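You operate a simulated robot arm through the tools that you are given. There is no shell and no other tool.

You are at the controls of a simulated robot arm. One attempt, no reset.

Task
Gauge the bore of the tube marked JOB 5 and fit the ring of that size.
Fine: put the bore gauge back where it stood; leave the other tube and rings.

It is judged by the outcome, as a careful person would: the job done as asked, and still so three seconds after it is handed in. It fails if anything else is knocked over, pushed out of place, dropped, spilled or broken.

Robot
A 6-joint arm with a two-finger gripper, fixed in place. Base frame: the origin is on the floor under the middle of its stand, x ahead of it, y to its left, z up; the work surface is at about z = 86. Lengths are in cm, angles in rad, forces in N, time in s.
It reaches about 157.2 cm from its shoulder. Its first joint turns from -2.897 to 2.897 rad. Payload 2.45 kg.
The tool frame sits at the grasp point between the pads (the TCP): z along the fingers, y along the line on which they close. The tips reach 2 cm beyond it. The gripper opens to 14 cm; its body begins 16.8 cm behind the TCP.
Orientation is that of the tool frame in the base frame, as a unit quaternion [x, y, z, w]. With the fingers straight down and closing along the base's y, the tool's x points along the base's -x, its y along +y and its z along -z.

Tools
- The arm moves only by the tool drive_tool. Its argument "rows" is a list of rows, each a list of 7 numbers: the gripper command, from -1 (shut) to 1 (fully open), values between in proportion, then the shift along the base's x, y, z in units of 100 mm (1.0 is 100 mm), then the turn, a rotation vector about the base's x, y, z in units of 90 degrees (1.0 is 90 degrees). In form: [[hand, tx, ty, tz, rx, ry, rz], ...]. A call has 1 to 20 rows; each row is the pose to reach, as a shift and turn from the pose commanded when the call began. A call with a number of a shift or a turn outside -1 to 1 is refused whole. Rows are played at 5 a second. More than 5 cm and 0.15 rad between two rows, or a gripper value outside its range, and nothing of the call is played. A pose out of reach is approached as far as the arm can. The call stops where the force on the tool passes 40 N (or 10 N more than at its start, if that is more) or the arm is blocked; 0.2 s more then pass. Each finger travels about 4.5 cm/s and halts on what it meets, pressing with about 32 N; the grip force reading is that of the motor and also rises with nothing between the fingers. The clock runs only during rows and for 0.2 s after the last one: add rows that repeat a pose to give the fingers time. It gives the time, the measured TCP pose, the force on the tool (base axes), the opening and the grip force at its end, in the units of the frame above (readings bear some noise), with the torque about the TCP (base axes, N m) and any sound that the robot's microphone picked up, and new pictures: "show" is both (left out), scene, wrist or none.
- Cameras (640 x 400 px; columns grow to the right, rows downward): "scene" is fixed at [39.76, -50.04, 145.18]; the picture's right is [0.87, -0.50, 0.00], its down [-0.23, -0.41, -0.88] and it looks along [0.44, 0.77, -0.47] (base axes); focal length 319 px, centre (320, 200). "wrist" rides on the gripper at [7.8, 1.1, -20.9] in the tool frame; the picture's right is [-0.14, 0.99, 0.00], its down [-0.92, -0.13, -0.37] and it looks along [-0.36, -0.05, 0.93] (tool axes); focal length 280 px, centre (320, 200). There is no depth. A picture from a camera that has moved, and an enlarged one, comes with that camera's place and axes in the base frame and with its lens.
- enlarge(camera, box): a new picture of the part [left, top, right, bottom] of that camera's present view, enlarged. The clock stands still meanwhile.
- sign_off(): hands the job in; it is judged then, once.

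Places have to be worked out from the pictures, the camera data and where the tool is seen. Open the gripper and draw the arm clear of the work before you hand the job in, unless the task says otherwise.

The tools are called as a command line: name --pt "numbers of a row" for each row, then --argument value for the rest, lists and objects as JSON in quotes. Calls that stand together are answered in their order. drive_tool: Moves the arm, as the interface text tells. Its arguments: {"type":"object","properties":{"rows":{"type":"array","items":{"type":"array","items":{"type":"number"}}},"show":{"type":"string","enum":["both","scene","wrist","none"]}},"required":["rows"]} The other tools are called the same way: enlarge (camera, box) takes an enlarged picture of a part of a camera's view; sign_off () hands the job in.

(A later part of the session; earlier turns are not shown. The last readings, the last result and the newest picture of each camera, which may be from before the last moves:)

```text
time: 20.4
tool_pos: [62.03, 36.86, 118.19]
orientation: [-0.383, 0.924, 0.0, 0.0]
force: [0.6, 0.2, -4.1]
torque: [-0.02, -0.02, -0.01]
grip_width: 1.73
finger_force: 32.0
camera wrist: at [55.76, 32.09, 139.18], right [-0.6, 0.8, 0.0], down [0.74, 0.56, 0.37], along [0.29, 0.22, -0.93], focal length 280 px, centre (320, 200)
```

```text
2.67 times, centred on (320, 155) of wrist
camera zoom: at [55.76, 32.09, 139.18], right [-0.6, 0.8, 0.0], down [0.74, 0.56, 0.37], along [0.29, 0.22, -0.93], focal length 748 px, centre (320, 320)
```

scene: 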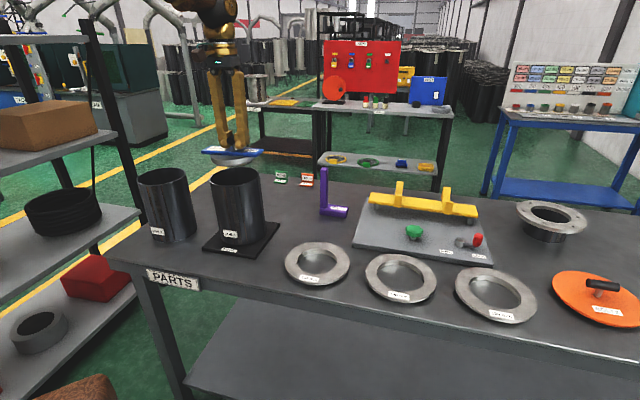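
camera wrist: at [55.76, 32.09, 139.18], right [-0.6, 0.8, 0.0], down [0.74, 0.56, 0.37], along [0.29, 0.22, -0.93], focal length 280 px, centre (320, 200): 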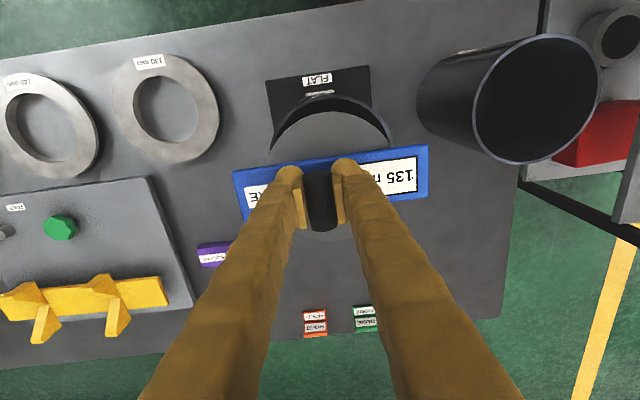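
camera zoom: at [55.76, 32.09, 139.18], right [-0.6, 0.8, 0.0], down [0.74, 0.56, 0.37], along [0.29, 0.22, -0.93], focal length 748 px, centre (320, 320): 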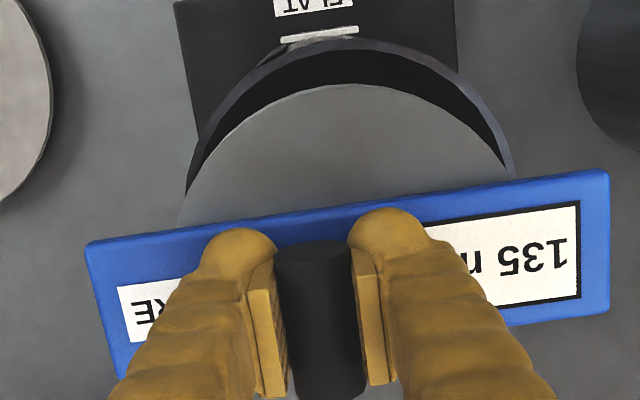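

The reading stays at 135 mm and the tube hasn't moved. I carry the gauge back to above its original spot (with a ~1 mm correction for a tiny slip in the grip).

drive_tool --pt "-1 0.15 0.13 0 0 0 0" --pt "-1 0.35 0.31 0 0 0 0" --pt "-1 0.55 0.49 0 0 0 0" --pt "-1 0.75 0.67 0 0 0 0" --pt "-1 0.9 0.8 0 0 0 0" --show "none"

drive_tool --pt "-1 0.2 0.17 0 0 0 0" --pt "-1 0.4 0.35 0 0 0 0" --pt "-1 0.6 0.52 0 0 0 0" --pt "-1 0.8 0.7 0 0 0 0" --pt "-1 0.897 0.783 0 0 0 0" --pt "-1 0.897 0.783 0 0 0 0" --show "none"

drive_tool --pt "-1 0 0 -0.3 0 0 0" --pt "-1 0 0 -0.6 0 0 0" --pt "-1 0 0 -0.9 0 0 0" --pt "-1 0 0 -1 0 0 0" --show "none"

drive_tool --pt "-1 0 0 -0.3 0 0 0" --pt "-1 0 0 -0.6 0 0 0" --pt "-1 0 0 -0.9 0 0 0" --pt "-1 0 0 -1 0 0 0" --pt "-1 0 0 -1 0 0 0" --show "both"

enlarge --camera "scene" --box '[200, 130, 360, 230]'

```text
time: 21.6
tool_pos: [70.93, 44.75, 118.21]
orientation: [-0.384, 0.924, 0.001, -0.001]
force: [0.1, -0.1, -4.4]
torque: [-0.06, -0.03, 0.01]
grip_width: 1.78
finger_force: 32.2
```

```text
time: 23.0
tool_pos: [79.8, 52.72, 118.26]
orientation: [-0.383, 0.924, 0.0, 0.0]
force: [-0.5, -0.3, -4.2]
torque: [-0.06, -0.04, 0.02]
grip_width: 1.71
finger_force: 31.9
```

```text
time: 24.0
tool_pos: [79.89, 52.6, 108.15]
orientation: [-0.384, 0.923, -0.001, 0.0]
force: [0.2, 0.2, -4.5]
torque: [-0.02, -0.02, 0.02]
grip_width: 1.74
finger_force: 32.3
```

```text
time: 25.2
tool_pos: [79.86, 52.71, 97.92]
orientation: [-0.384, 0.923, 0.001, 0.0]
force: [0.3, -0.2, -4.2]
torque: [-0.02, 0.01, 0.0]
grip_width: 1.74
finger_force: 32.4
camera wrist: at [73.58, 47.97, 118.91], right [-0.6, 0.8, 0.0], down [0.74, 0.56, 0.37], along [0.29, 0.22, -0.93], focal length 280 px, centre (320, 200)
```

scene: 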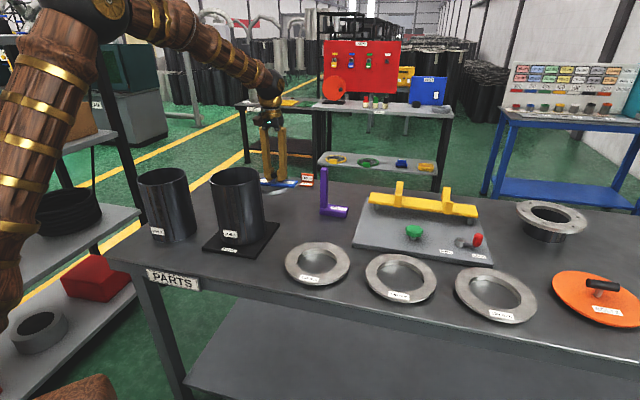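
wrist: 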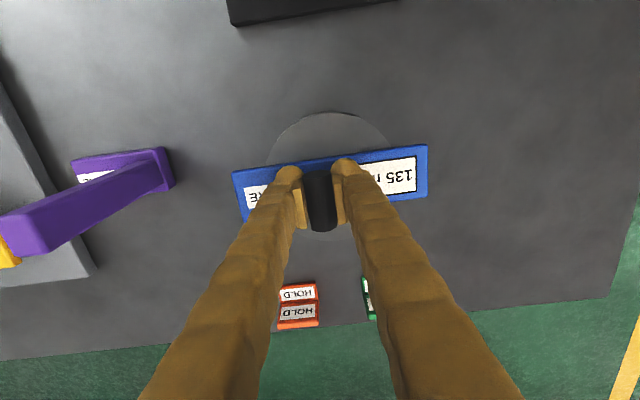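

```text
4.00 times, centred on (280, 180) of scene
camera zoom: at [39.76, -50.04, 145.18], right [0.87, -0.5, 0.0], down [-0.23, -0.41, -0.88], along [0.44, 0.77, -0.47], focal length 1275 px, centre (480, 280)
```

zoom: 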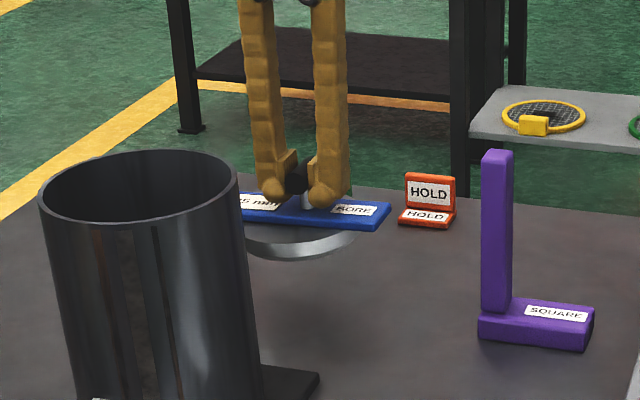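

The gauge is about 6 cm above its place. I lower the last part gently, in small steps as it nears the bench.

drive_tool --pt "-1 0 0 -0.2 0 0 0" --pt "-1 0 0 -0.4 0 0 0" --pt "-1 0 0 -0.5 0 0 0" --pt "-1 0 0 -0.53 0 0 0" --pt "-1 0 0 -0.56 0 0 0" --pt "-1 0 0 -0.57 0 0 0" --pt "-1 0 0 -0.58 0 0 0" --pt "-1 0 0 -0.58 0 0 0" --show "both"

enlarge --camera "wrist" --box '[200, 100, 440, 250]'

enlarge --camera "scene" --box '[220, 140, 340, 215]'

```text
time: 27.0
tool_pos: [79.75, 52.72, 92.42]
orientation: [-0.384, 0.923, 0.0, 0.0]
force: [-0.4, 0.2, -4.5]
torque: [-0.05, -0.03, 0.01]
grip_width: 1.74
finger_force: 32.4
camera wrist: at [73.53, 47.93, 113.28], right [-0.6, 0.8, 0.0], down [0.74, 0.56, 0.37], along [0.29, 0.22, -0.93], focal length 280 px, centre (320, 200)
```

scene: 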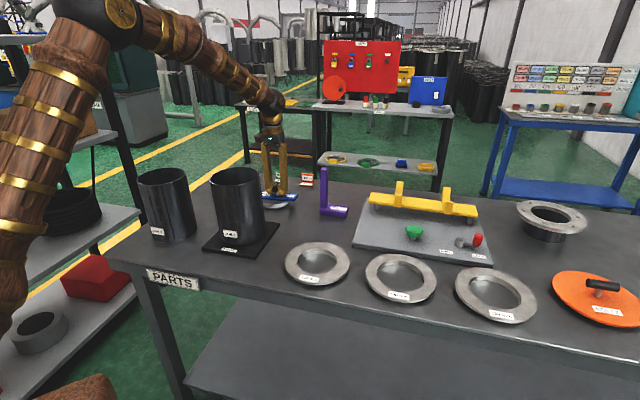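
wrist: 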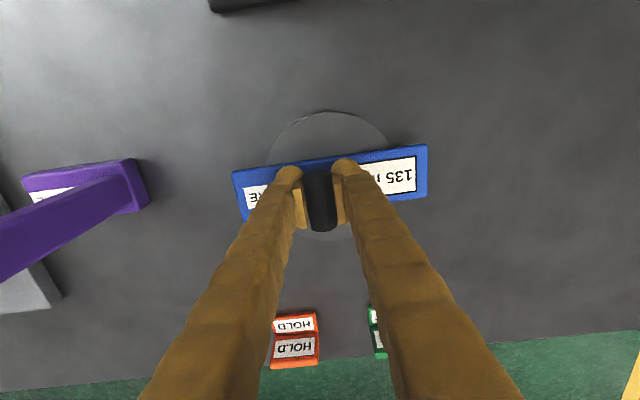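

```text
2.67 times, centred on (320, 175) of wrist
camera zoom: at [73.53, 47.93, 113.28], right [-0.6, 0.8, 0.0], down [0.74, 0.56, 0.37], along [0.29, 0.22, -0.93], focal length 748 px, centre (320, 267)
```

zoom: 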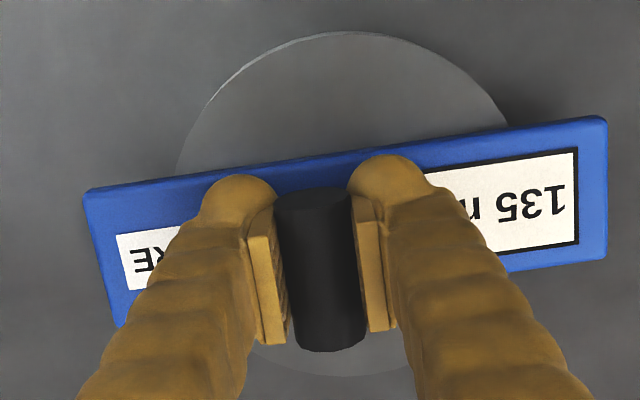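

```text
5.33 times, centred on (280, 178) of scene
camera zoom: at [39.76, -50.04, 145.18], right [0.87, -0.5, 0.0], down [-0.23, -0.41, -0.88], along [0.44, 0.77, -0.47], focal length 1699 px, centre (533, 320)
```

zoom: 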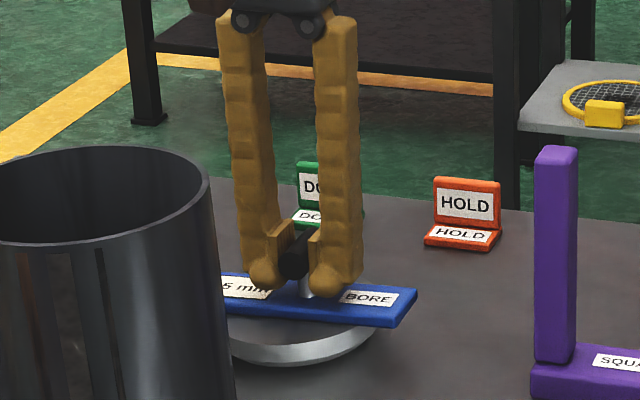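

The gauge is within ~1.5 mm of its original line; I nudge (-0.1, +0.1) and ease down onto the bench until the weight is taken.

drive_tool --pt "-1 -0.01 0.01 0 0 0 0" --pt "-1 -0.01 0.01 -0.01 0 0 0" --pt "-1 -0.01 0.01 -0.02 0 0 0" --pt "-1 -0.01 0.01 -0.02 0 0 0" --show "wrist"

```text
time: 28.0
tool_pos: [79.81, 52.83, 92.19]
orientation: [-0.384, 0.923, -0.001, -0.001]
force: [2.1, 0.0, -0.4]
torque: [0.17, 0.07, -0.11]
grip_width: 1.76
finger_force: 32.0
camera wrist: at [73.52, 48.02, 113.11], right [-0.6, 0.8, 0.0], down [0.74, 0.56, 0.37], along [0.29, 0.22, -0.93], focal length 280 px, centre (320, 200)
```

wrist: 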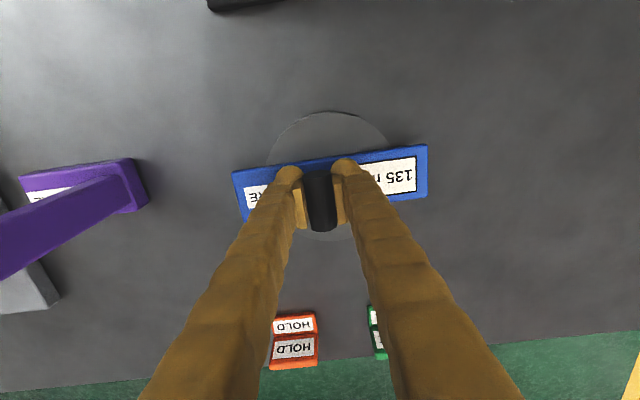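

Force went from -4.4 to -0.4 N: the gauge has touched the bench. I settle by half a millimetre and open to 6 cm.

drive_tool --pt "-1 0 0 -0.005 0 0 0" --pt "-0.7 0 0 -0.005 0 0 0" --pt "-0.4 0 0 -0.005 0 0 0" --pt "-0.14 0 0 -0.005 0 0 0" --pt "-0.14 0 0 -0.005 0 0 0" --pt "-0.14 0 0 -0.005 0 0 0" --show "both"

enlarge --camera "wrist" --box '[200, 100, 440, 250]'

enlarge --camera "scene" --box '[220, 140, 340, 215]'

```text
time: 29.4
tool_pos: [79.83, 52.84, 92.14]
orientation: [-0.384, 0.923, 0.001, 0.0]
force: [-0.6, -1.0, -0.5]
torque: [0.03, 0.01, -0.01]
grip_width: 6.04
finger_force: 0.1
camera wrist: at [73.5, 48.04, 113.02], right [-0.6, 0.8, 0.0], down [0.74, 0.56, 0.37], along [0.29, 0.22, -0.93], focal length 280 px, centre (320, 200)
```

scene: 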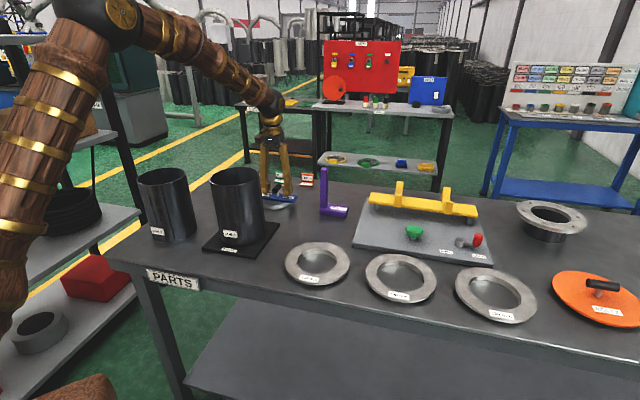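
wrist: 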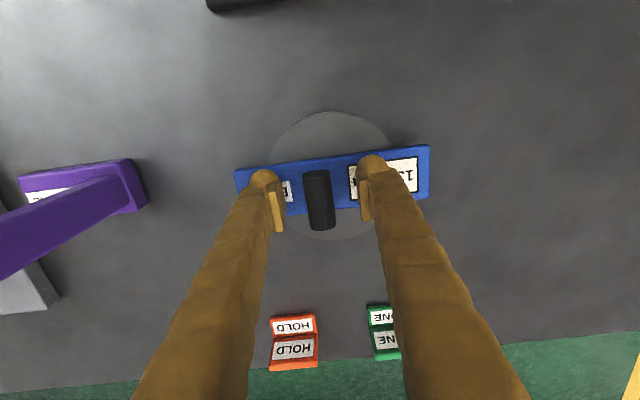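

```text
2.67 times, centred on (320, 175) of wrist
camera zoom: at [73.5, 48.04, 113.02], right [-0.6, 0.8, 0.0], down [0.74, 0.56, 0.37], along [0.29, 0.22, -0.93], focal length 748 px, centre (320, 267)
```

zoom: 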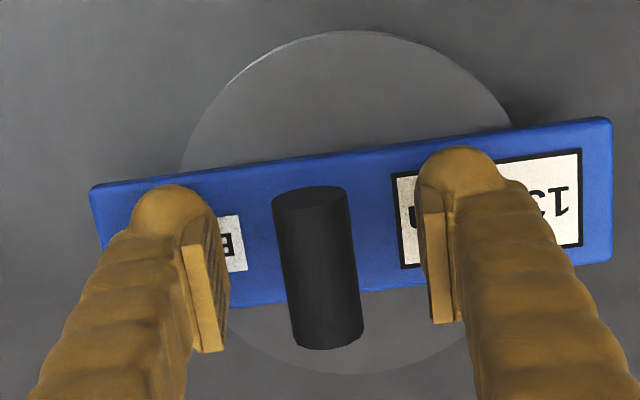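

```text
5.33 times, centred on (280, 178) of scene
camera zoom: at [39.76, -50.04, 145.18], right [0.87, -0.5, 0.0], down [-0.23, -0.41, -0.88], along [0.44, 0.77, -0.47], focal length 1699 px, centre (533, 320)
```

zoom: 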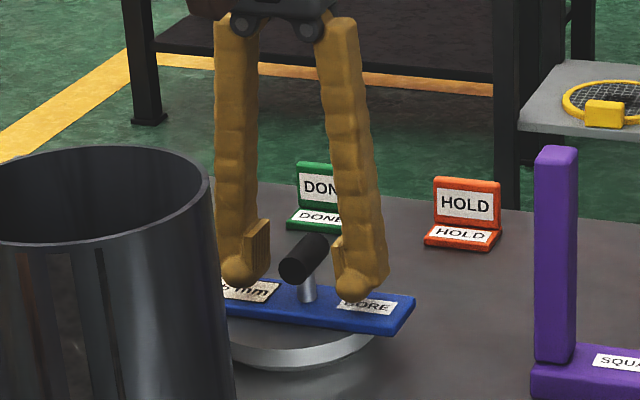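

The gauge is back exactly where it stood (bar corner at the same pixel as before). Next I retreat straight up and travel toward the 135 mm ring near (105, -22), turning the tool by -90° on the way.

drive_tool --pt "-0.14 0 0 0.2 0 0 0" --pt "-0.14 0 0 0.5 0 0 0" --pt "-0.14 0 0 0.8 0 0 0" --pt "-0.14 0 0 1 0 0 0" --show "none"

drive_tool --pt "0 0 0 0.4 0 0 0" --pt "0.5 0 0 0.8 0 0 0" --pt "1 0 0 1 0 0 0" --show "none"

drive_tool --pt "1 0 0 0.4 0 0 0" --pt "1 0 0 0.8 0 0 0" --pt "1 0 -0.1 1 0 0 -0.09" --pt "1 0 -0.3 1 0 0 -0.18" --pt "1 0 -0.5 1 0 0 -0.27" --pt "1 0 -0.7 1 0 0 -0.36" --pt "1 0 -0.9 1 0 0 -0.45" --pt "1 0 -1 1 0 0 -0.5" --show "scene"

```text
time: 30.4
tool_pos: [79.61, 52.66, 102.1]
orientation: [-0.384, 0.923, 0.0, -0.001]
force: [-1.1, -0.6, -0.2]
torque: [0.0, 0.0, 0.01]
grip_width: 6.03
finger_force: 0.0
```

```text
time: 31.2
tool_pos: [79.8, 52.88, 111.89]
orientation: [-0.383, 0.924, -0.001, 0.0]
force: [0.2, -0.2, -1.1]
torque: [0.01, 0.02, 0.02]
grip_width: 12.13
finger_force: 0.0
```

```text
time: 33.0
tool_pos: [79.61, 42.88, 121.95]
orientation: [0.001, 1.0, 0.0, 0.0]
force: [0.7, 0.1, 0.2]
torque: [0.0, 0.0, 0.0]
grip_width: 14.0
finger_force: 0.1
```

scene: 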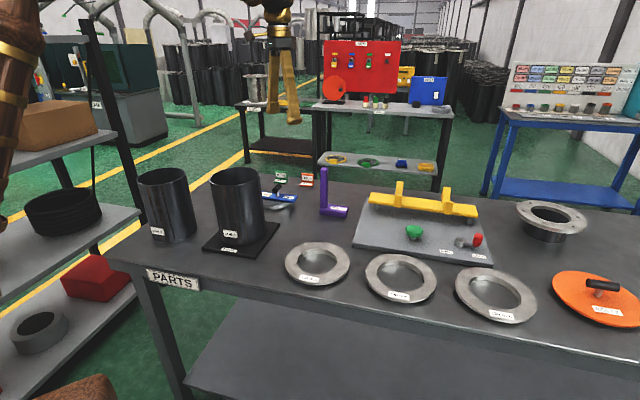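

Gauge stands well. I continue toward the 135 mm ring at height, finishing the turn so the fingers close along (0.7, 0.7).

drive_tool --pt "1 0.08 -0.3 0 0 0 -0.09" --pt "1 0.15 -0.6 0 0 0 -0.18" --pt "1 0.2 -0.8 0 0 0 -0.27" --pt "1 0.25 -1 0 0 0 -0.36" --show "none"

drive_tool --pt "1 0.08 -0.3 0 0 0 -0.07" --pt "1 0.15 -0.6 0 0 0 -0.14" --pt "1 0.25 -1 0 0 0 -0.14" --show "none"

drive_tool --pt "1 0.1 -0.4 0 0 0 0" --pt "1 0.2 -0.8 0 0 0 0" --pt "1 0.25 -1 0 0 0 0" --show "none"

drive_tool --pt "1 0.1 -0.4 0 0 0 0" --pt "1 0.2 -0.8 0 0 0 0" --pt "1 0.25 -1 0 0 0 0" --show "none"

drive_tool --pt "1 0.1 -0.4 0 0 0 0" --pt "1 0.2 -0.8 0 0 0 0" --pt "1 0.25 -1 0 0 0 0" --show "none"

drive_tool --pt "1 0.1 -0.4 0 0 0 0" --pt "1 0.2 -0.8 0 0 0 0" --pt "1 0.25 -1 0 0 0 0" --pt "1 0.25 -1 0 0 0 0" --show "both"

```text
time: 34.0
tool_pos: [82.22, 32.83, 122.1]
orientation: [0.279, 0.96, 0.0, 0.0]
force: [-0.3, -0.9, 0.6]
torque: [0.02, 0.01, 0.03]
grip_width: 14.0
finger_force: 0.1
```

```text
time: 34.8
tool_pos: [84.68, 22.59, 122.22]
orientation: [0.383, 0.924, 0.0, 0.0]
force: [0.7, -0.6, 0.3]
torque: [0.04, 0.04, 0.0]
grip_width: 13.99
finger_force: 0.2
```

```text
time: 35.6
tool_pos: [87.09, 12.68, 122.29]
orientation: [0.381, 0.925, 0.001, 0.0]
force: [0.2, -0.6, 0.0]
torque: [0.01, 0.0, 0.02]
grip_width: 14.0
finger_force: 0.1
```

```text
time: 36.4
tool_pos: [89.64, 2.65, 121.94]
orientation: [0.382, 0.924, 0.0, 0.0]
force: [-0.1, 0.8, -0.2]
torque: [0.02, -0.03, 0.01]
grip_width: 13.98
finger_force: 0.1
```

```text
time: 37.2
tool_pos: [92.35, -7.35, 122.07]
orientation: [0.382, 0.924, 0.0, 0.0]
force: [0.0, -0.4, -0.5]
torque: [0.01, -0.01, 0.0]
grip_width: 13.99
finger_force: 0.1
```

```text
time: 38.2
tool_pos: [94.64, -17.01, 122.24]
orientation: [0.382, 0.924, 0.0, 0.0]
force: [0.2, -1.1, 0.1]
torque: [0.01, -0.03, -0.02]
grip_width: 14.02
finger_force: 0.0
camera wrist: at [89.97, -10.72, 143.03], right [0.8, 0.6, 0.0], down [0.56, -0.74, 0.37], along [0.22, -0.29, -0.93], focal length 280 px, centre (320, 200)
```

scene: 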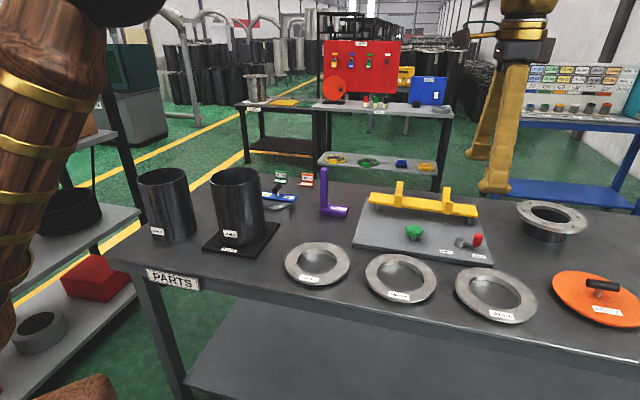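
wrist: 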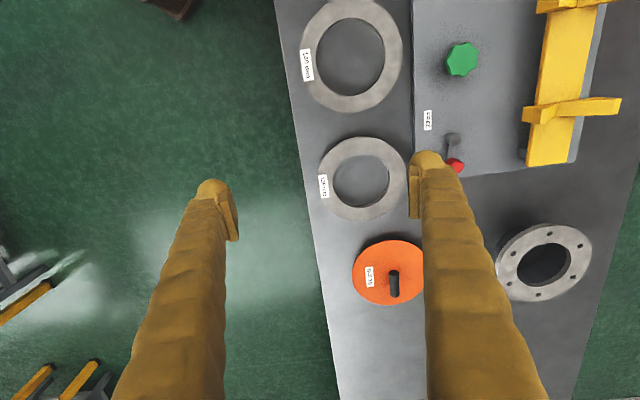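

The 135 mm ring is now seen around (107.5, -19.5). I move over it and take a closer look to pin down its shape and place.

drive_tool --pt "1 0.3 -0.05 0 0 0 0" --pt "1 0.6 -0.1 0 0 0 0" --pt "1 0.9 -0.15 0 0 0 0" --pt "1 1 -0.2 -0.3 0 0 0" --pt "1 1 -0.2 -0.5 0 0 0" --pt "1 1 -0.2 -0.5 0 0 0" --show "both"

enlarge --camera "wrist" --box '[200, 80, 440, 230]'

enlarge --camera "scene" --box '[440, 245, 560, 320]'

```text
time: 39.6
tool_pos: [104.96, -19.01, 117.13]
orientation: [0.382, 0.924, 0.0, 0.001]
force: [0.1, 0.1, -0.2]
torque: [0.06, 0.04, -0.03]
grip_width: 14.0
finger_force: 0.0
camera wrist: at [100.2, -12.79, 137.88], right [0.8, 0.6, 0.0], down [0.56, -0.74, 0.37], along [0.22, -0.29, -0.93], focal length 280 px, centre (320, 200)
```

scene: 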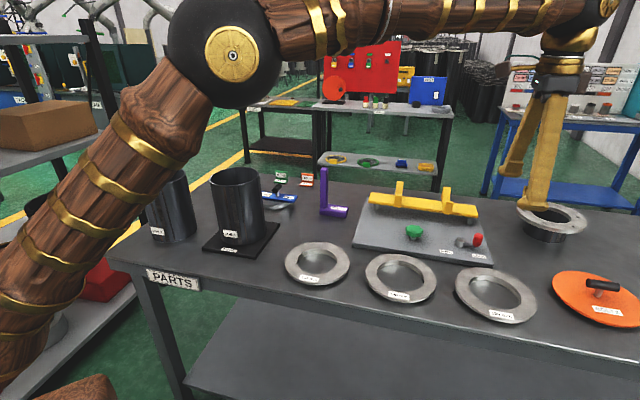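
wrist: 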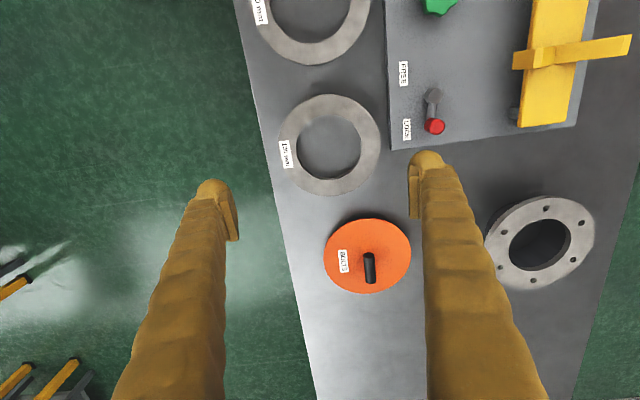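

```text
2.67 times, centred on (320, 155) of wrist
camera zoom: at [100.2, -12.79, 137.88], right [0.8, 0.6, 0.0], down [0.56, -0.74, 0.37], along [0.22, -0.29, -0.93], focal length 748 px, centre (320, 320)
```

zoom: 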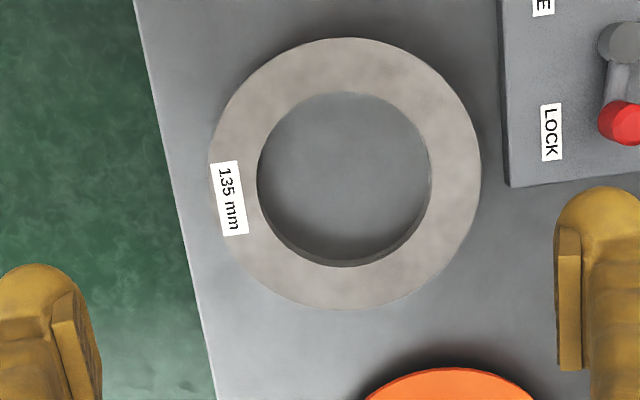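

```text
5.33 times, centred on (500, 282) of scene
camera zoom: at [39.76, -50.04, 145.18], right [0.87, -0.5, 0.0], down [-0.23, -0.41, -0.88], along [0.44, 0.77, -0.47], focal length 1699 px, centre (-640, -240)
```

zoom: 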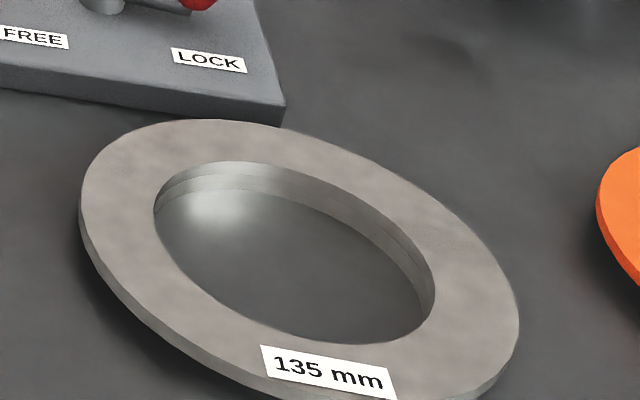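

The 135 mm ring is near (107.5, -19.6) with top around z 87.6, OD ≈18.2, hole ≈11.6. I zoom on the fingertips to understand where the pads end before deciding the grasp.

enlarge --camera "scene" --box '[480, 80, 600, 230]'

enlarge --camera "wrist" --box '[380, 130, 480, 230]'

enlarge --camera "wrist" --box '[160, 160, 260, 260]'

enlarge --camera "scene" --box '[445, 285, 545, 335]'

```text
2.67 times, centred on (540, 155) of scene
camera zoom: at [39.76, -50.04, 145.18], right [0.87, -0.5, 0.0], down [-0.23, -0.41, -0.88], along [0.44, 0.77, -0.47], focal length 850 px, centre (-267, 320)
```

zoom: 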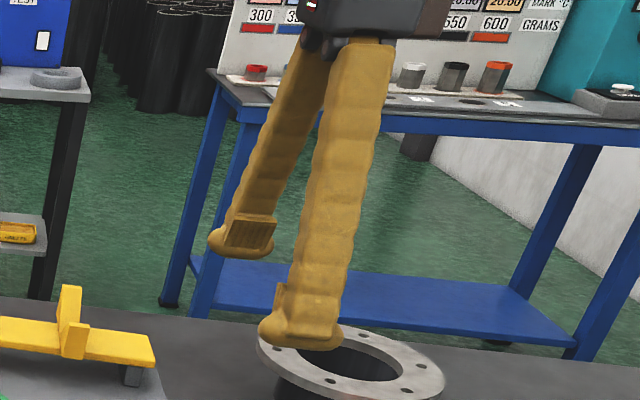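

```text
4.00 times, centred on (430, 180) of wrist
camera zoom: at [100.2, -12.79, 137.88], right [0.8, 0.6, 0.0], down [0.56, -0.74, 0.37], along [0.22, -0.29, -0.93], focal length 1122 px, centre (-120, 280)
```

zoom: 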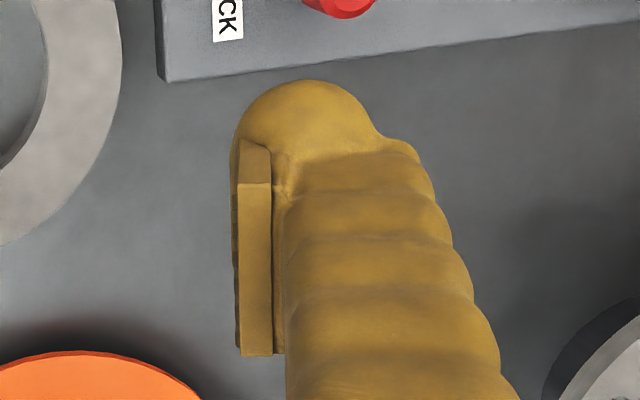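

```text
4.00 times, centred on (210, 210) of wrist
camera zoom: at [100.2, -12.79, 137.88], right [0.8, 0.6, 0.0], down [0.56, -0.74, 0.37], along [0.22, -0.29, -0.93], focal length 1122 px, centre (760, 160)
```

zoom: 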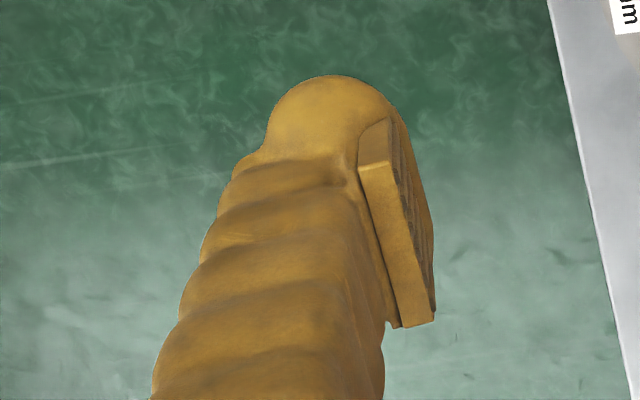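

```text
6.40 times, centred on (495, 310) of scene
camera zoom: at [39.76, -50.04, 145.18], right [0.87, -0.5, 0.0], down [-0.23, -0.41, -0.88], along [0.44, 0.77, -0.47], focal length 2039 px, centre (-800, -504)
```

zoom: 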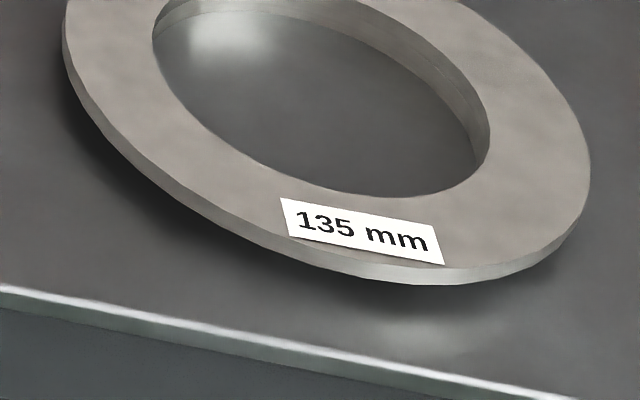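

The pads sit ~1 cm above the fingertips, and the ring is a ~1 cm flange on a ~0.7 cm spigot. I'll pinch the flange radially on its front (label) side: one finger in the hole, one outside; moving above (102.2, -24.9) with a 6.5 cm opening.

drive_tool --pt "0.6 -0.1 -0.2 0 0 0 0" --pt "0.2 -0.2 -0.45 0 0 0 0" --pt "-0.07 -0.276 -0.589 -0.2 0 0 0" --pt "-0.07 -0.276 -0.589 -0.5 0 0 0" --pt "-0.07 -0.276 -0.589 -0.8 0 0 0" --pt "-0.07 -0.276 -0.589 -1 0 0 0" --pt "-0.07 -0.276 -0.589 -1 0 0 0" --show "both"

enlarge --camera "wrist" --box '[240, 60, 480, 210]'

```text
time: 41.2
tool_pos: [102.05, -24.99, 107.04]
orientation: [0.382, 0.924, 0.0, 0.0]
force: [-0.5, 1.1, -0.1]
torque: [0.03, 0.0, 0.02]
grip_width: 6.5
finger_force: 0.0
camera wrist: at [97.33, -18.69, 127.88], right [0.8, 0.6, 0.0], down [0.56, -0.74, 0.37], along [0.22, -0.29, -0.93], focal length 280 px, centre (320, 200)
```

scene: 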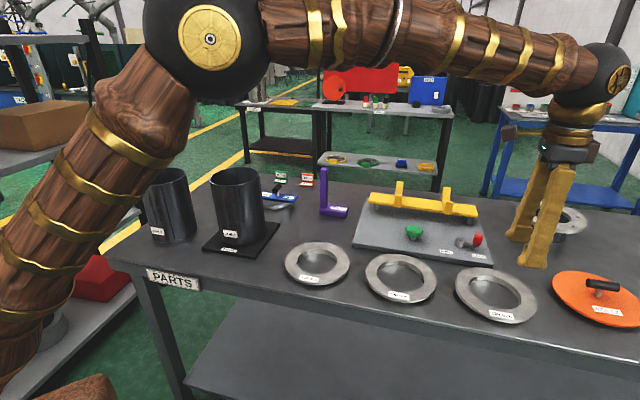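
wrist: 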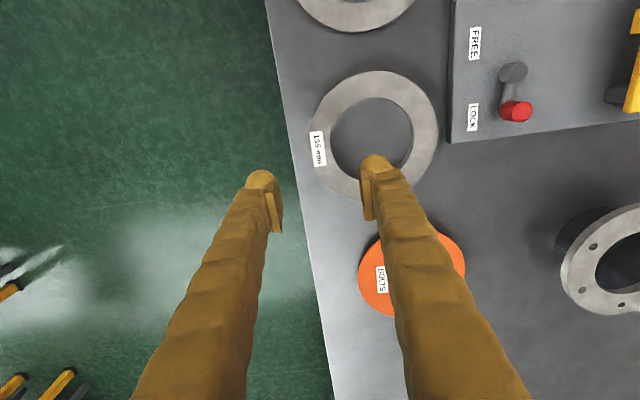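

```text
2.67 times, centred on (360, 135) of wrist
camera zoom: at [97.33, -18.69, 127.88], right [0.8, 0.6, 0.0], down [0.56, -0.74, 0.37], along [0.22, -0.29, -0.93], focal length 748 px, centre (213, 373)
```

zoom: 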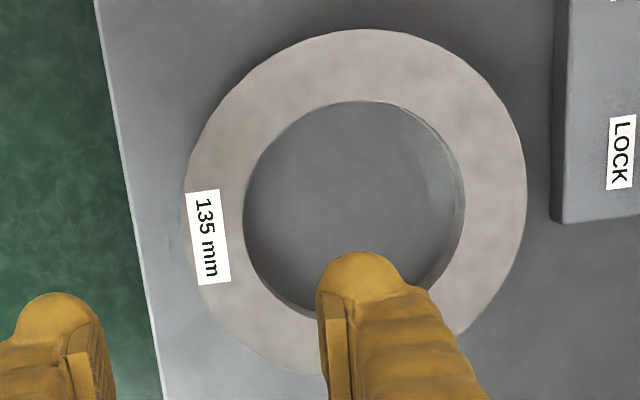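

Ring centre refined to (107.45, -19.5); TCP is nicely on its radial line. I descend to about z 92 and check again.

drive_tool --pt "-0.07 0.015 0.015 -0.3 0 0 0" --pt "-0.07 0.015 0.015 -0.6 0 0 0" --pt "-0.07 0.015 0.015 -0.9 0 0 0" --pt "-0.07 0.015 0.015 -1 0 0 0" --show "none"

drive_tool --pt "-0.07 0 0 -0.2 0 0 0" --pt "-0.07 0 0 -0.4 0 0 0" --pt "-0.07 0 0 -0.5 0 0 0" --pt "-0.07 0 0 -0.5 0 0 0" --show "both"

enlarge --camera "wrist" --box '[220, 60, 460, 210]'

enlarge --camera "scene" --box '[440, 230, 560, 330]'

```text
time: 42.2
tool_pos: [102.39, -24.9, 97.07]
orientation: [0.382, 0.924, -0.001, 0.0]
force: [0.2, -0.4, 0.4]
torque: [0.04, 0.02, 0.02]
grip_width: 6.52
finger_force: 0.0
```

```text
time: 43.2
tool_pos: [102.46, -25.06, 92.22]
orientation: [0.382, 0.924, 0.0, 0.0]
force: [0.4, 0.3, 1.3]
torque: [-0.01, 0.0, 0.01]
grip_width: 6.51
finger_force: 0.1
camera wrist: at [97.68, -18.73, 113.04], right [0.8, 0.6, 0.0], down [0.56, -0.74, 0.37], along [0.22, -0.29, -0.93], focal length 280 px, centre (320, 200)
```

scene: 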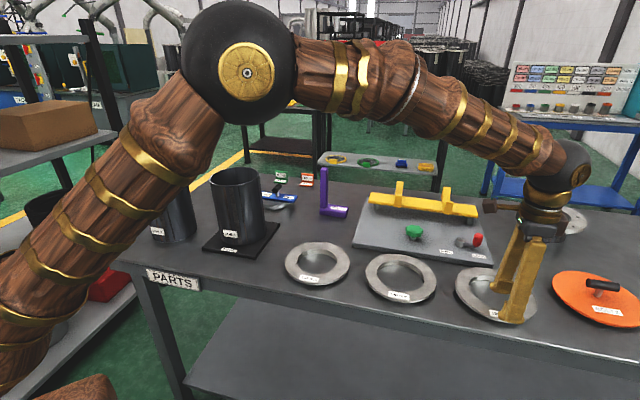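
wrist: 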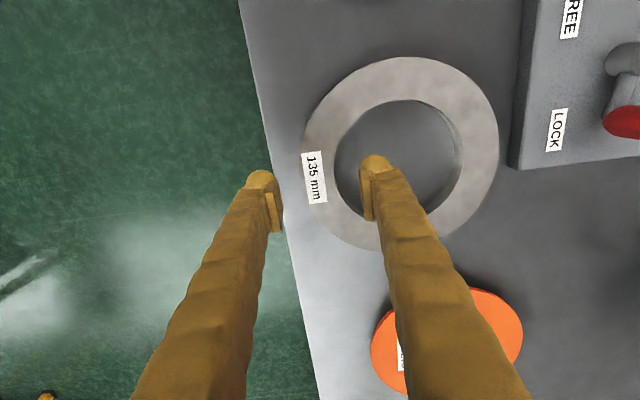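

```text
2.67 times, centred on (340, 135) of wrist
camera zoom: at [97.68, -18.73, 113.04], right [0.8, 0.6, 0.0], down [0.56, -0.74, 0.37], along [0.22, -0.29, -0.93], focal length 748 px, centre (267, 373)
```

zoom: 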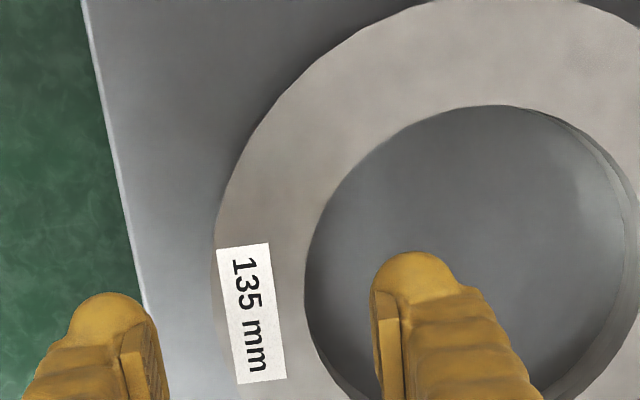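

```text
4.00 times, centred on (500, 280) of scene
camera zoom: at [39.76, -50.04, 145.18], right [0.87, -0.5, 0.0], down [-0.23, -0.41, -0.88], along [0.44, 0.77, -0.47], focal length 1275 px, centre (-400, -120)
```

zoom: 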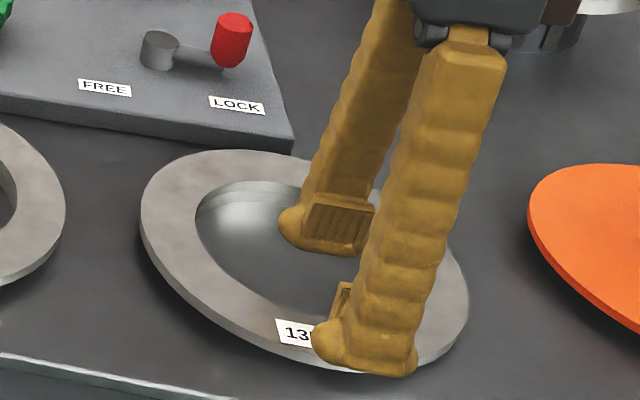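

The inner finger is over the hole and the outer one clear of the rim. I lower slowly to TCP z≈88.4 (tips just above the bench).

drive_tool --pt "-0.07 0 0 -0.1 0 0 0" --pt "-0.07 0 0 -0.2 0 0 0" --pt "-0.07 0 0 -0.28 0 0 0" --pt "-0.07 0 0 -0.34 0 0 0" --pt "-0.07 0 0 -0.38 0 0 0" --pt "-0.07 0 0 -0.38 0 0 0" --show "both"

enlarge --camera "wrist" --box '[220, 60, 460, 210]'

enlarge --camera "scene" --box '[440, 240, 560, 340]'

```text
time: 44.6
tool_pos: [102.19, -24.99, 88.3]
orientation: [0.382, 0.924, 0.0, 0.0]
force: [0.1, 0.1, 0.7]
torque: [-0.01, 0.02, 0.02]
grip_width: 6.51
finger_force: 0.0
camera wrist: at [97.49, -18.68, 109.16], right [0.8, 0.6, 0.0], down [0.56, -0.74, 0.37], along [0.22, -0.29, -0.93], focal length 280 px, centre (320, 200)
```

scene: 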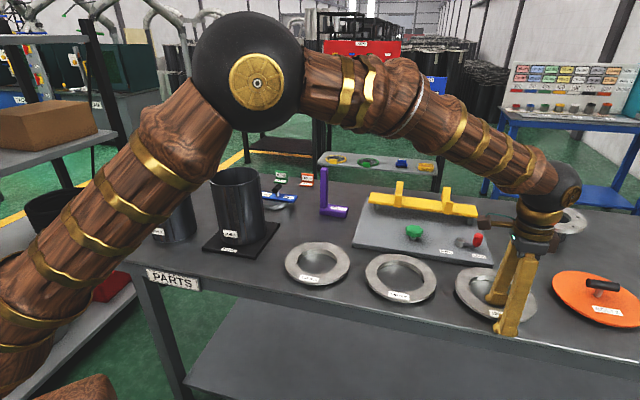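
wrist: 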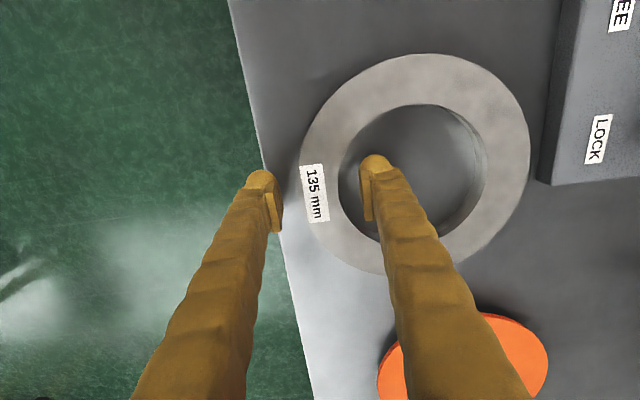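

```text
2.67 times, centred on (340, 135) of wrist
camera zoom: at [97.49, -18.68, 109.16], right [0.8, 0.6, 0.0], down [0.56, -0.74, 0.37], along [0.22, -0.29, -0.93], focal length 748 px, centre (267, 373)
```

zoom: 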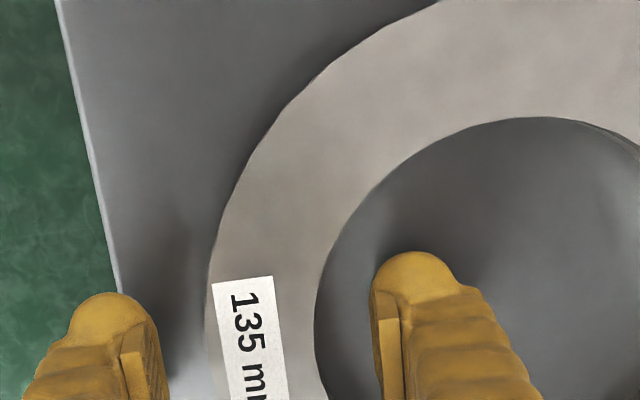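

```text
4.00 times, centred on (500, 290) of scene
camera zoom: at [39.76, -50.04, 145.18], right [0.87, -0.5, 0.0], down [-0.23, -0.41, -0.88], along [0.44, 0.77, -0.47], focal length 1275 px, centre (-400, -160)
```

zoom: 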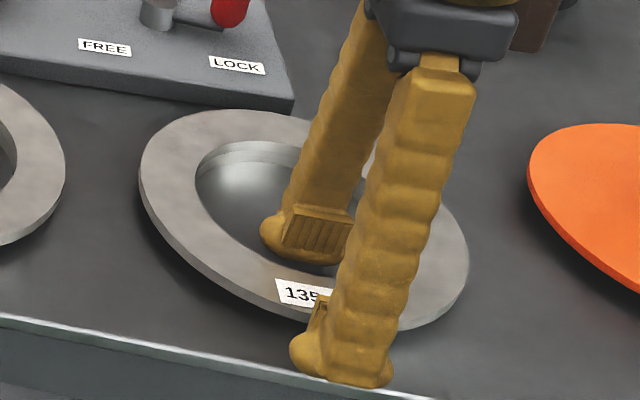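

Both fingers straddle the flange evenly. I lower 2 mm more so the pads overlap the flange, then close gently.

drive_tool --pt "-0.07 0 0 -0.01 0 0 0" --pt "-0.07 0 0 -0.02 0 0 0" --pt "-0.07 0 0 -0.02 0 0 0" --show "none"

drive_tool --pt "-0.3 0 0 0 0 0 0" --pt "-0.4 0 0 0 0 0 0" --pt "-0.6 0 0 0 0 0 0" --pt "-1 0 0 0 0 0 0" --pt "-1 0 0 0 0 0 0" --pt "-1 0 0 0 0 0 0" --show "both"

enlarge --camera "wrist" --box '[220, 60, 460, 210]'

enlarge --camera "scene" --box '[440, 240, 560, 340]'

```text
time: 45.4
tool_pos: [102.15, -24.93, 88.07]
orientation: [0.381, 0.924, 0.0, -0.001]
force: [0.2, -0.2, 0.6]
torque: [0.01, -0.01, -0.01]
grip_width: 6.5
finger_force: 0.1
```

```text
time: 46.8
tool_pos: [102.15, -24.9, 88.22]
orientation: [0.381, 0.924, 0.001, 0.0]
force: [1.4, -0.4, 0.8]
torque: [-0.05, 0.0, -0.14]
grip_width: 3.22
finger_force: 31.8
camera wrist: at [97.45, -18.61, 108.99], right [0.8, 0.6, 0.0], down [0.56, -0.74, 0.37], along [0.22, -0.29, -0.93], focal length 280 px, centre (320, 200)
```

scene: 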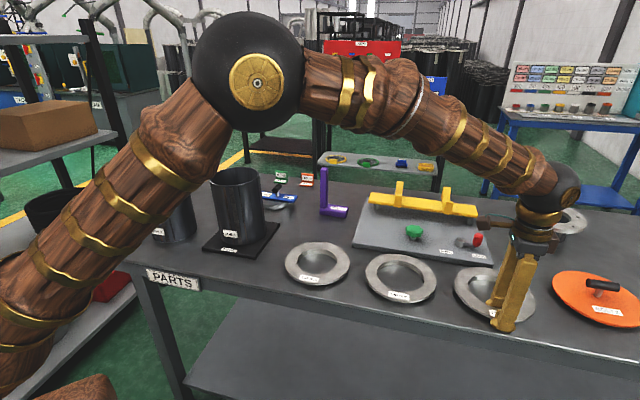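
wrist: 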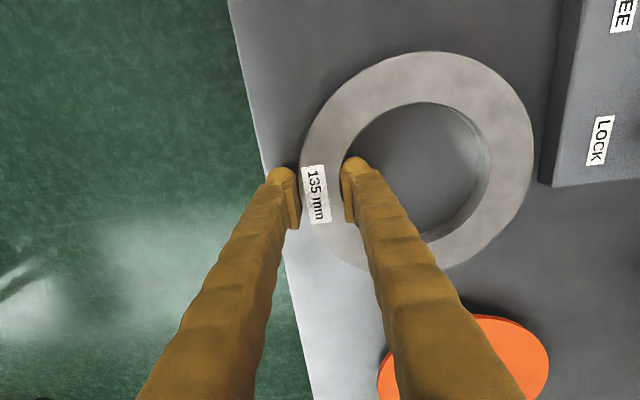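

```text
2.67 times, centred on (340, 135) of wrist
camera zoom: at [97.45, -18.61, 108.99], right [0.8, 0.6, 0.0], down [0.56, -0.74, 0.37], along [0.22, -0.29, -0.93], focal length 748 px, centre (267, 373)
```

zoom: 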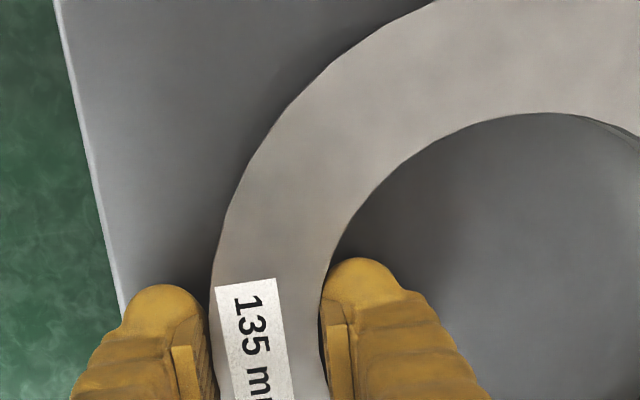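

```text
4.00 times, centred on (500, 290) of scene
camera zoom: at [39.76, -50.04, 145.18], right [0.87, -0.5, 0.0], down [-0.23, -0.41, -0.88], along [0.44, 0.77, -0.47], focal length 1275 px, centre (-400, -160)
```

zoom: 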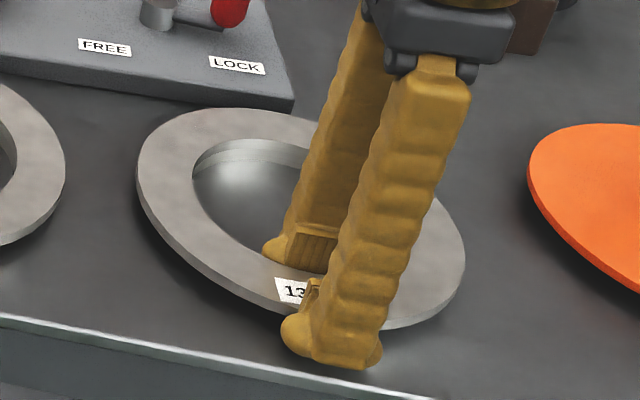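

Gripped at 3.22 cm. I lift only slightly at first to see the ring's weight and whether it stays level.

drive_tool --pt "-1 0 0 0.02 0 0 0" --pt "-1 0 0 0.05 0 0 0" --pt "-1 0 0 0.1 0 0 0" --pt "-1 0 0 0.15 0 0 0" --pt "-1 0 0 0.2 0 0 0" --pt "-1 0 0 0.2 0 0 0" --show "both"

enlarge --camera "wrist" --box '[280, 40, 560, 280]'

enlarge --camera "scene" --box '[440, 240, 560, 340]'

```text
time: 48.2
tool_pos: [102.02, -25.01, 90.06]
orientation: [0.382, 0.924, 0.001, -0.001]
force: [0.8, 0.3, -5.8]
torque: [-0.32, 0.27, 0.02]
grip_width: 3.24
finger_force: 31.9
camera wrist: at [97.42, -18.72, 110.91], right [0.8, 0.6, 0.0], down [0.56, -0.74, 0.37], along [0.22, -0.29, -0.93], focal length 280 px, centre (320, 200)
```

scene: 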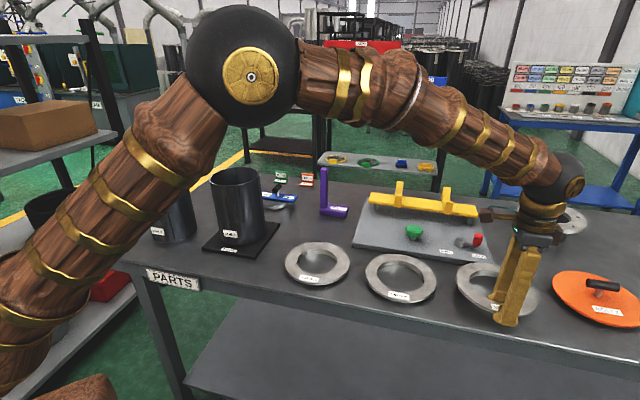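
wrist: 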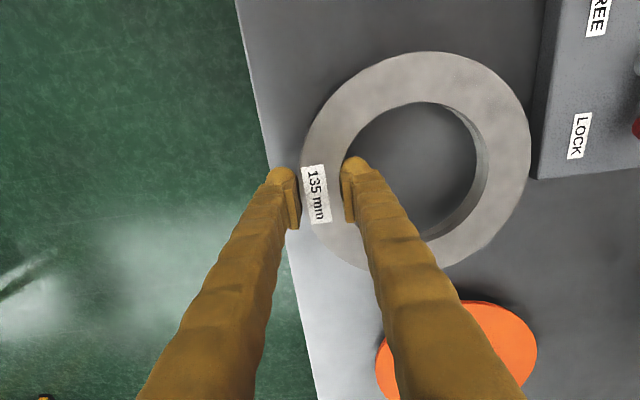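

```text
1.67 times, centred on (420, 160) of wrist
camera zoom: at [97.42, -18.72, 110.91], right [0.8, 0.6, 0.0], down [0.56, -0.74, 0.37], along [0.22, -0.29, -0.93], focal length 467 px, centre (153, 267)
```

zoom: 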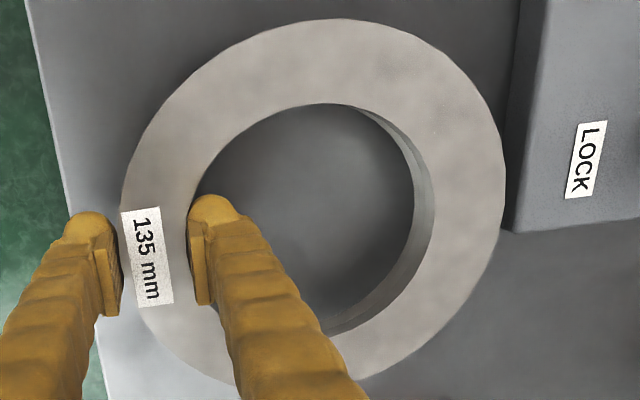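

```text
4.00 times, centred on (500, 290) of scene
camera zoom: at [39.76, -50.04, 145.18], right [0.87, -0.5, 0.0], down [-0.23, -0.41, -0.88], along [0.44, 0.77, -0.47], focal length 1275 px, centre (-400, -160)
```

zoom: 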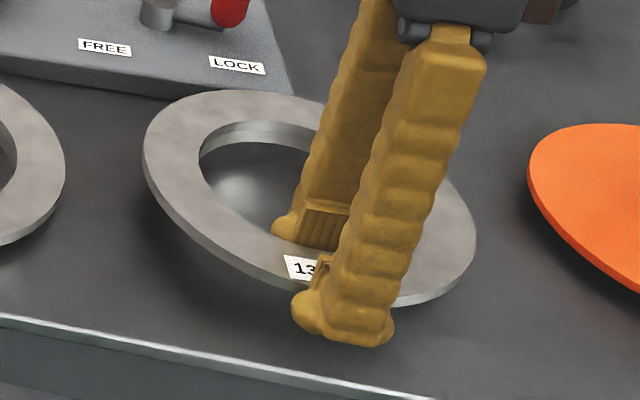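

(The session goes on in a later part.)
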